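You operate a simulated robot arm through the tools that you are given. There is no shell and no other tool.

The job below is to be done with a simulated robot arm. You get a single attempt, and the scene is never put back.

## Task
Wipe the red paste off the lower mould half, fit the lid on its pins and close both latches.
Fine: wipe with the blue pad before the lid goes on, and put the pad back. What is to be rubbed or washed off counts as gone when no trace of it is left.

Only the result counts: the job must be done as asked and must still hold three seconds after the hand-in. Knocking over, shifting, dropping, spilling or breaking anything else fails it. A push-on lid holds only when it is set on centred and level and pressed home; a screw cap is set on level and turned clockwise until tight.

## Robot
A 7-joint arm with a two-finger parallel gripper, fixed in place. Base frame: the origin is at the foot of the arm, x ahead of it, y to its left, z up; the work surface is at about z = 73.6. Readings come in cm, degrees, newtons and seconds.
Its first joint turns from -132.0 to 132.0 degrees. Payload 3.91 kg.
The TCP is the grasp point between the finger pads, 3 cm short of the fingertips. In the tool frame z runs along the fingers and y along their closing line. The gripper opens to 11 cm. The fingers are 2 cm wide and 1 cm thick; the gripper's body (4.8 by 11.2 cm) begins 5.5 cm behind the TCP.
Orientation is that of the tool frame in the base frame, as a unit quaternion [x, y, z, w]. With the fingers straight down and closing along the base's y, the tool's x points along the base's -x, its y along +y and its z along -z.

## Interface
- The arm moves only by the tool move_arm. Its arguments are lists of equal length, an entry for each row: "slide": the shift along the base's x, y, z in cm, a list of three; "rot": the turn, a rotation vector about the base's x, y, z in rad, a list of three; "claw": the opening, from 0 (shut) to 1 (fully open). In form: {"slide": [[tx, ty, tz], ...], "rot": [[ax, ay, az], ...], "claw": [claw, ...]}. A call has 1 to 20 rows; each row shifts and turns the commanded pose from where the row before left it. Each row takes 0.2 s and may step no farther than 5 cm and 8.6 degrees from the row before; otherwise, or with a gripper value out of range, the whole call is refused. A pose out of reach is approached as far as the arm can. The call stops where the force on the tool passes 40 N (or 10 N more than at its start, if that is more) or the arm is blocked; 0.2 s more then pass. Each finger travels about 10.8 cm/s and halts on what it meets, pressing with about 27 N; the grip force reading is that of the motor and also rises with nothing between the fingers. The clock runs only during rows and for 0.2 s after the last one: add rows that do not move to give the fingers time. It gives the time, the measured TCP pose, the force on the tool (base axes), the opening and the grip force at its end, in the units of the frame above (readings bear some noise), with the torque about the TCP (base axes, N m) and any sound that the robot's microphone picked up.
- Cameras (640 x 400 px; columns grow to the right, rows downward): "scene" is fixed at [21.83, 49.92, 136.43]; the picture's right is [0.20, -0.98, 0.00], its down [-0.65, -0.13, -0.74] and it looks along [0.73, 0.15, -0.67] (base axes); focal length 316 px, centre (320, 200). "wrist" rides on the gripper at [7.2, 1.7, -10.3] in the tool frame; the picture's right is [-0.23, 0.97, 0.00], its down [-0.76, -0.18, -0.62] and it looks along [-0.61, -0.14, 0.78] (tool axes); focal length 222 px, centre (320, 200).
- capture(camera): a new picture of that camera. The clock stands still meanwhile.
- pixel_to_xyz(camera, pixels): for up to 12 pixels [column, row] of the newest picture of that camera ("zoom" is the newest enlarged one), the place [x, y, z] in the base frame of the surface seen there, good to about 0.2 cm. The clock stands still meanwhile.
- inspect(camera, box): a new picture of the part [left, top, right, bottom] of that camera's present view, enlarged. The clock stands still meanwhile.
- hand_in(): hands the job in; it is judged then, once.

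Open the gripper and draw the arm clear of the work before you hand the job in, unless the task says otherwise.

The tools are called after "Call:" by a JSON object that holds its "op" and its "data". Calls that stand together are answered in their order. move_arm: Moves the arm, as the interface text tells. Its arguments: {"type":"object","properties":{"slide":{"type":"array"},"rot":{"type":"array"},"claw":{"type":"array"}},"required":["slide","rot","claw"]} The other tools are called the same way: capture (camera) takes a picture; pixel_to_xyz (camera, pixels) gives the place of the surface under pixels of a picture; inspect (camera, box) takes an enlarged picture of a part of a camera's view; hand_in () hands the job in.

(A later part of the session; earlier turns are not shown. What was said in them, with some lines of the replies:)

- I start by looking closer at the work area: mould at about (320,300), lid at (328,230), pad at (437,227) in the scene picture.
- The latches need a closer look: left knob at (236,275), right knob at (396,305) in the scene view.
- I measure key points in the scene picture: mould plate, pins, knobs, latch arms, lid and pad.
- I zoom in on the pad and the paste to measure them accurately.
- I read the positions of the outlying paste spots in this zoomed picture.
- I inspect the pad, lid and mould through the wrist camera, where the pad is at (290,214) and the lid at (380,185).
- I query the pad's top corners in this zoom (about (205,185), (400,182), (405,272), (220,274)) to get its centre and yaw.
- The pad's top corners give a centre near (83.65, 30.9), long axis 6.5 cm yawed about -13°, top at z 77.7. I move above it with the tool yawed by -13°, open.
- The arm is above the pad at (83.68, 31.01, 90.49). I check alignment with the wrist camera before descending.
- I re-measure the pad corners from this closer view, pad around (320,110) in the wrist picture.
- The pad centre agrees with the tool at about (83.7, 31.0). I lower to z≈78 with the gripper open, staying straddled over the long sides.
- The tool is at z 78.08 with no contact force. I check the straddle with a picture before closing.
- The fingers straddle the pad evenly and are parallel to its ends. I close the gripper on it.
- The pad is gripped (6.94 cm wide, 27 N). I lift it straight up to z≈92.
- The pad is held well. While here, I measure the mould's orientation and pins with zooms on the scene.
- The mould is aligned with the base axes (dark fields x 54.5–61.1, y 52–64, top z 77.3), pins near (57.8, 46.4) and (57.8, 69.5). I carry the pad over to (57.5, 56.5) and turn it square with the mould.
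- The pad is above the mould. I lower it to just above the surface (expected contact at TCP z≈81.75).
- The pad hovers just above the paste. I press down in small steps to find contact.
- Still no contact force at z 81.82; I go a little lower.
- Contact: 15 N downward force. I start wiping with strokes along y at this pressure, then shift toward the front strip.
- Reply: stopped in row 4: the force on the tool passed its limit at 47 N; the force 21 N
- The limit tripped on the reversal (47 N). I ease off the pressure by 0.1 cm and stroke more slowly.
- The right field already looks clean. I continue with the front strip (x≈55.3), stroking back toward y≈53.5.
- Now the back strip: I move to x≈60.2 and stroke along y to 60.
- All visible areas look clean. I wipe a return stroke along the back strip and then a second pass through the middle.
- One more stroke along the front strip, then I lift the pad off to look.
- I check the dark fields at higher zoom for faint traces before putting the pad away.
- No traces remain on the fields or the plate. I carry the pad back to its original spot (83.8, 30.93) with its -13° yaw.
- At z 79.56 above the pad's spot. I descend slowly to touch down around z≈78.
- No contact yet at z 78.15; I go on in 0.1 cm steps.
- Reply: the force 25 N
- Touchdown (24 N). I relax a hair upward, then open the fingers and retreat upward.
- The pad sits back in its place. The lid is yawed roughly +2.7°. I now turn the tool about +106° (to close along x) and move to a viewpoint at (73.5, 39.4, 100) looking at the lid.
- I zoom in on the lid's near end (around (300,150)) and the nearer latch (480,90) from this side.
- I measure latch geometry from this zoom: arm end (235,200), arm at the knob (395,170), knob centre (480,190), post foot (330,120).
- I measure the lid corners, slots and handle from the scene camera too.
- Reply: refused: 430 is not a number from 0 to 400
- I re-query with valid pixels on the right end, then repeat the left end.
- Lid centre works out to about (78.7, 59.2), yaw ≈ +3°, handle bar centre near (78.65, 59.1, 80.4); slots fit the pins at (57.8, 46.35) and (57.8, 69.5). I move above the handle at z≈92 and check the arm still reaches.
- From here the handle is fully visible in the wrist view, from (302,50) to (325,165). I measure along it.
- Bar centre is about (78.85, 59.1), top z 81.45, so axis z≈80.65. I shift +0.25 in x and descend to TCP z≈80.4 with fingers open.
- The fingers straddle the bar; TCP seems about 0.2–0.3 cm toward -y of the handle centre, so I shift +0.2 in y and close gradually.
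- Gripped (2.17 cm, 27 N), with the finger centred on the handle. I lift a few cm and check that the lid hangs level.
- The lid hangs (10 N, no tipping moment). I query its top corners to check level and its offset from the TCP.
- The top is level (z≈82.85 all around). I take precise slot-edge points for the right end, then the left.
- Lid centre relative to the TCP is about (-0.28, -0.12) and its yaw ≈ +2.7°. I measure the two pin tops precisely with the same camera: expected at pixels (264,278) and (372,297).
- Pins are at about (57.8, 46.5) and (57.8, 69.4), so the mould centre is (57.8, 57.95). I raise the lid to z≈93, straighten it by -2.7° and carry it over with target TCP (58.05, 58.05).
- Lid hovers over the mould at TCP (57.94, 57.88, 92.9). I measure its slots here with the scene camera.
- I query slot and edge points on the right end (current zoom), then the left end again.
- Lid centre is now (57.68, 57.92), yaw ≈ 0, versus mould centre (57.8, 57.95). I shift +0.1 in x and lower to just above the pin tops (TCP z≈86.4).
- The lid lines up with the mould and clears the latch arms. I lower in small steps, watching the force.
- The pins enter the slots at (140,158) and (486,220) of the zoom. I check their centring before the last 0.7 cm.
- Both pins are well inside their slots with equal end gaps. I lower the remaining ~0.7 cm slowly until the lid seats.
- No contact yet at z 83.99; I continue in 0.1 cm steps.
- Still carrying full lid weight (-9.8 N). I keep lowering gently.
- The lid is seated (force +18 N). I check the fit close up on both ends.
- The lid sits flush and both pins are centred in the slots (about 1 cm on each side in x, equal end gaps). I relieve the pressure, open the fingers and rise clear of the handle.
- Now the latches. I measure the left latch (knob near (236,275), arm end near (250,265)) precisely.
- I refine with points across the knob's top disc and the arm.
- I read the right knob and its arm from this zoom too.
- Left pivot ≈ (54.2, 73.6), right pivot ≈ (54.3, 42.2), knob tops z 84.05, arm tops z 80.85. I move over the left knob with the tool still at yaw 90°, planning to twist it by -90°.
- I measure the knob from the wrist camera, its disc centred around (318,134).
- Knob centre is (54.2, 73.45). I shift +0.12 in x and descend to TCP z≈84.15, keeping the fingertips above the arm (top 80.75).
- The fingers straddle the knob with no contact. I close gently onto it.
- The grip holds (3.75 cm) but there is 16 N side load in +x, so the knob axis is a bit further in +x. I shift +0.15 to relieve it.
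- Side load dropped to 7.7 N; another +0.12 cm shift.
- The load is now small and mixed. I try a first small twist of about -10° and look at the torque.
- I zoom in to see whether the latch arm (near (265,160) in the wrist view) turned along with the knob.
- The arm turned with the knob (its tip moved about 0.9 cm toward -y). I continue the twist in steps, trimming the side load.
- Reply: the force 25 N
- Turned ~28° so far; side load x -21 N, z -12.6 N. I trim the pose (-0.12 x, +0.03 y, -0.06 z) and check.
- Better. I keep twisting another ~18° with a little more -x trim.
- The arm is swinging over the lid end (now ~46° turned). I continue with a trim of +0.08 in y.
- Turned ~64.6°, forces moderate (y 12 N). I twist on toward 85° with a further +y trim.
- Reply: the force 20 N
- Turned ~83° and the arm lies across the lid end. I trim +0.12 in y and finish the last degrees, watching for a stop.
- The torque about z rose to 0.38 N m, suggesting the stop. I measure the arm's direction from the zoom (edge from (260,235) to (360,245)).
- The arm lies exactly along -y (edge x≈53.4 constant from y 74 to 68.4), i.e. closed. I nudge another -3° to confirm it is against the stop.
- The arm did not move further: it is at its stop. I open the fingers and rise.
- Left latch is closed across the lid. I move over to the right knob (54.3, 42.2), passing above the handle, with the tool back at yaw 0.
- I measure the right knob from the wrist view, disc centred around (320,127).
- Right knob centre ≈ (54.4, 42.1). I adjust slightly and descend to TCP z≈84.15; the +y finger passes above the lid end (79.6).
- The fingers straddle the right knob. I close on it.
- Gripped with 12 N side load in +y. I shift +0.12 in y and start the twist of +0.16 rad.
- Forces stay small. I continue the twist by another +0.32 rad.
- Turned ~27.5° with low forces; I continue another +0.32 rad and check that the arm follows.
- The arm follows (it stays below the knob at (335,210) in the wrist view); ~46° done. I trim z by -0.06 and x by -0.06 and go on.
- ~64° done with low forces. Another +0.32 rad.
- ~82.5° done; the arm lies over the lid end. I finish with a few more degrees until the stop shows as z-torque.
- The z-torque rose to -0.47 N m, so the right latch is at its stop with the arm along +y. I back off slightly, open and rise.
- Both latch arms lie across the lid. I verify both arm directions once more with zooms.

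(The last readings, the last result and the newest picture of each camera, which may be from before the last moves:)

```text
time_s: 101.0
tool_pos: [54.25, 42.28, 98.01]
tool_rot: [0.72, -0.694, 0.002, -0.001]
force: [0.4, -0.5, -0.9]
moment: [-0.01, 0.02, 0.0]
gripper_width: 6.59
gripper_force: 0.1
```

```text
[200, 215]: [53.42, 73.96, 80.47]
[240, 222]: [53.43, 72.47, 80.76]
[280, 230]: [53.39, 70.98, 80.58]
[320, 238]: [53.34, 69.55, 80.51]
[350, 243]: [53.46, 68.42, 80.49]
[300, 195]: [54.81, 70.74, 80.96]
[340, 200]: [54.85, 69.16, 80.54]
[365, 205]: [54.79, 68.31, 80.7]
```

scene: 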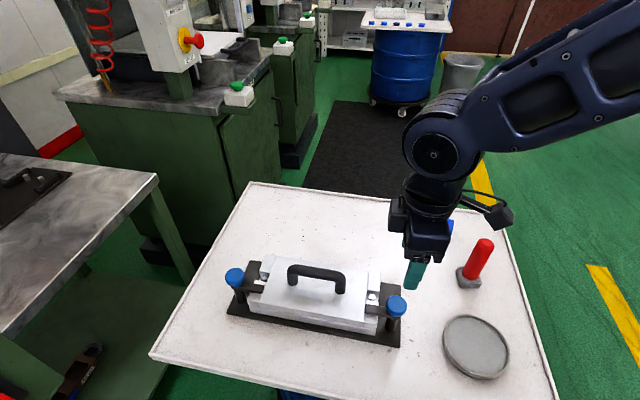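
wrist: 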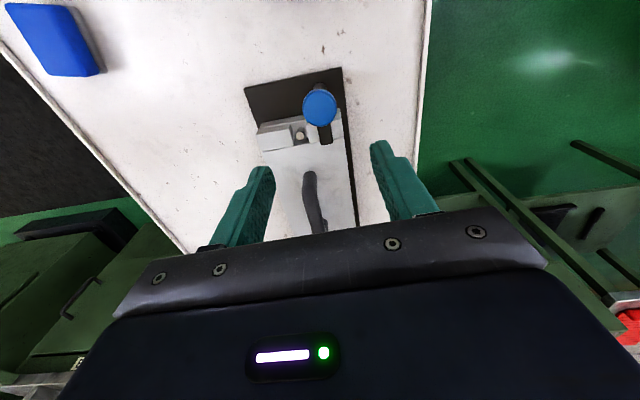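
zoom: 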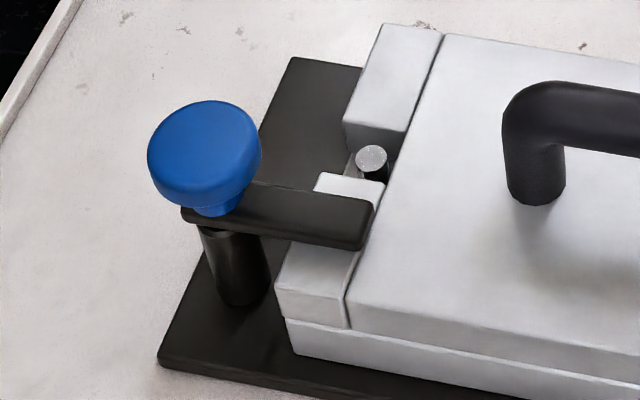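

Both arms are parallel to the base's y and hold the lid down. I open the gripper fully and draw the arm up and clear.

Call:
{"op": "move_arm", "data": {"slide": [[0, 0, 2], [0, 0, 2.5], [0, -1, 2.5], [0, -1.5, 2.5], [0, -1.5, 2.5], [0, -1.5, 1], [0, 0, 0], [0, 0, 0]], "rot": [[0, 0, 0], [0, 0, 0], [0, 0, 0], [0, 0, 0], [0, 0, 0], [0, 0, 0], [0, 0, 0], [0, 0, 0]], "claw": [0.6, 0.6, 0.8, 1, 1, 1, 1, 1]}}

Call:
{"op": "capture", "data": {"camera": "scene"}}

Call:
{"op": "inspect", "data": {"camera": "scene", "box": [400, 195, 520, 300]}}

Call:
{"op": "capture", "data": {"camera": "wrist"}}

```text
time_s: 102.8
tool_pos: [54.37, 36.87, 111.09]
tool_rot: [0.721, -0.693, 0.001, -0.002]
force: [0.3, -1.2, 0.2]
moment: [0.0, 0.0, -0.02]
gripper_width: 10.98
gripper_force: 0.1
```

```text
taken
```

scene: 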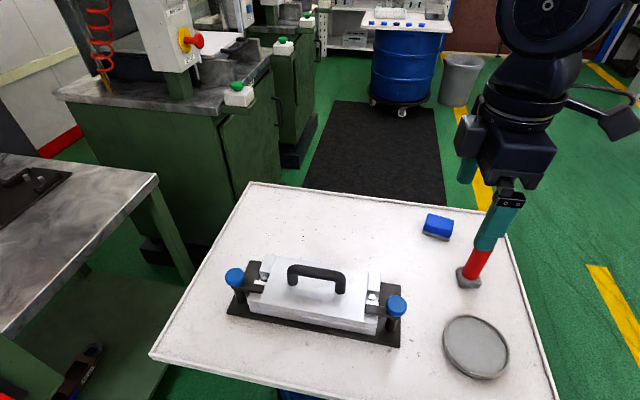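

```text
3.81 times, centred on (460, 248) of scene
```

zoom: 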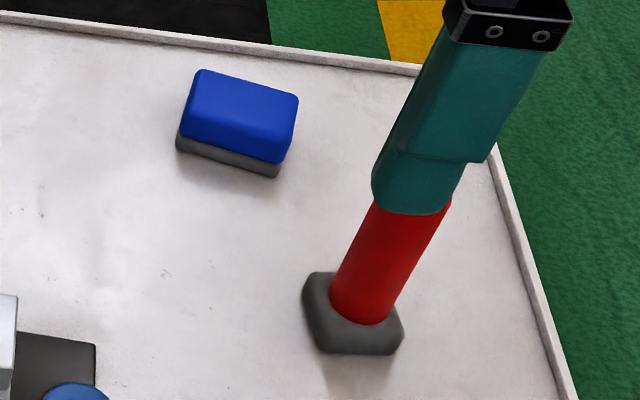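

```text
taken
```

wrist: 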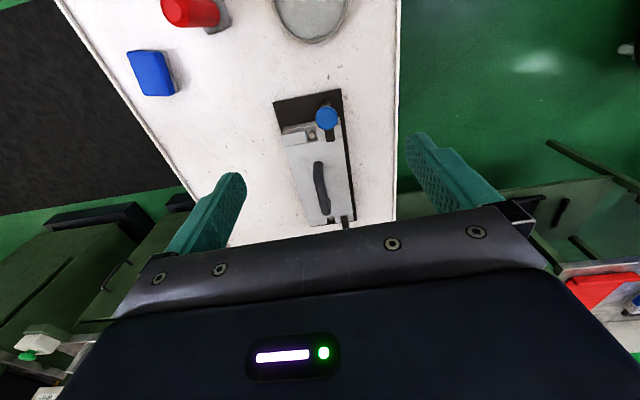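

The mould is wiped, the lid is seated, both latches are closed and the pad is back at (437,227). The red tool and dish haven't moved; the finger only overlaps the red tool in the picture, since the arm is at z 111. The gripper is open and clear, so I hand in.

Call:
{"op": "hand_in", "data": {}}

```text
The job is handed in.
```

I handed the job in with the mould wiped, the lid fitted and both latches closed. I don't have the judge's verdict.

- **Wiping:** I went over the red paste with the blue pad twice, and close-up pictures showed no trace left before the lid went on.
- **Pad:** It is back within about 1 mm of its original spot, at the same angle.
- **Lid:** It sits level and flush on the mould, with both pins centred in the slots. I pressed it down with about 18 N before letting go.
- **Latches:** I turned each knob about 90° until the arm hit its stop. Both arms now lie across the lid ends and stayed there after release.
- **Surroundings:** The red tool and the dish did not move. The gripper is open and the arm is well clear, at z 111.

One wiping stroke tripped the force limit at 47 N. I eased the pressure and carried on, and saw no damage or shift afterwards.
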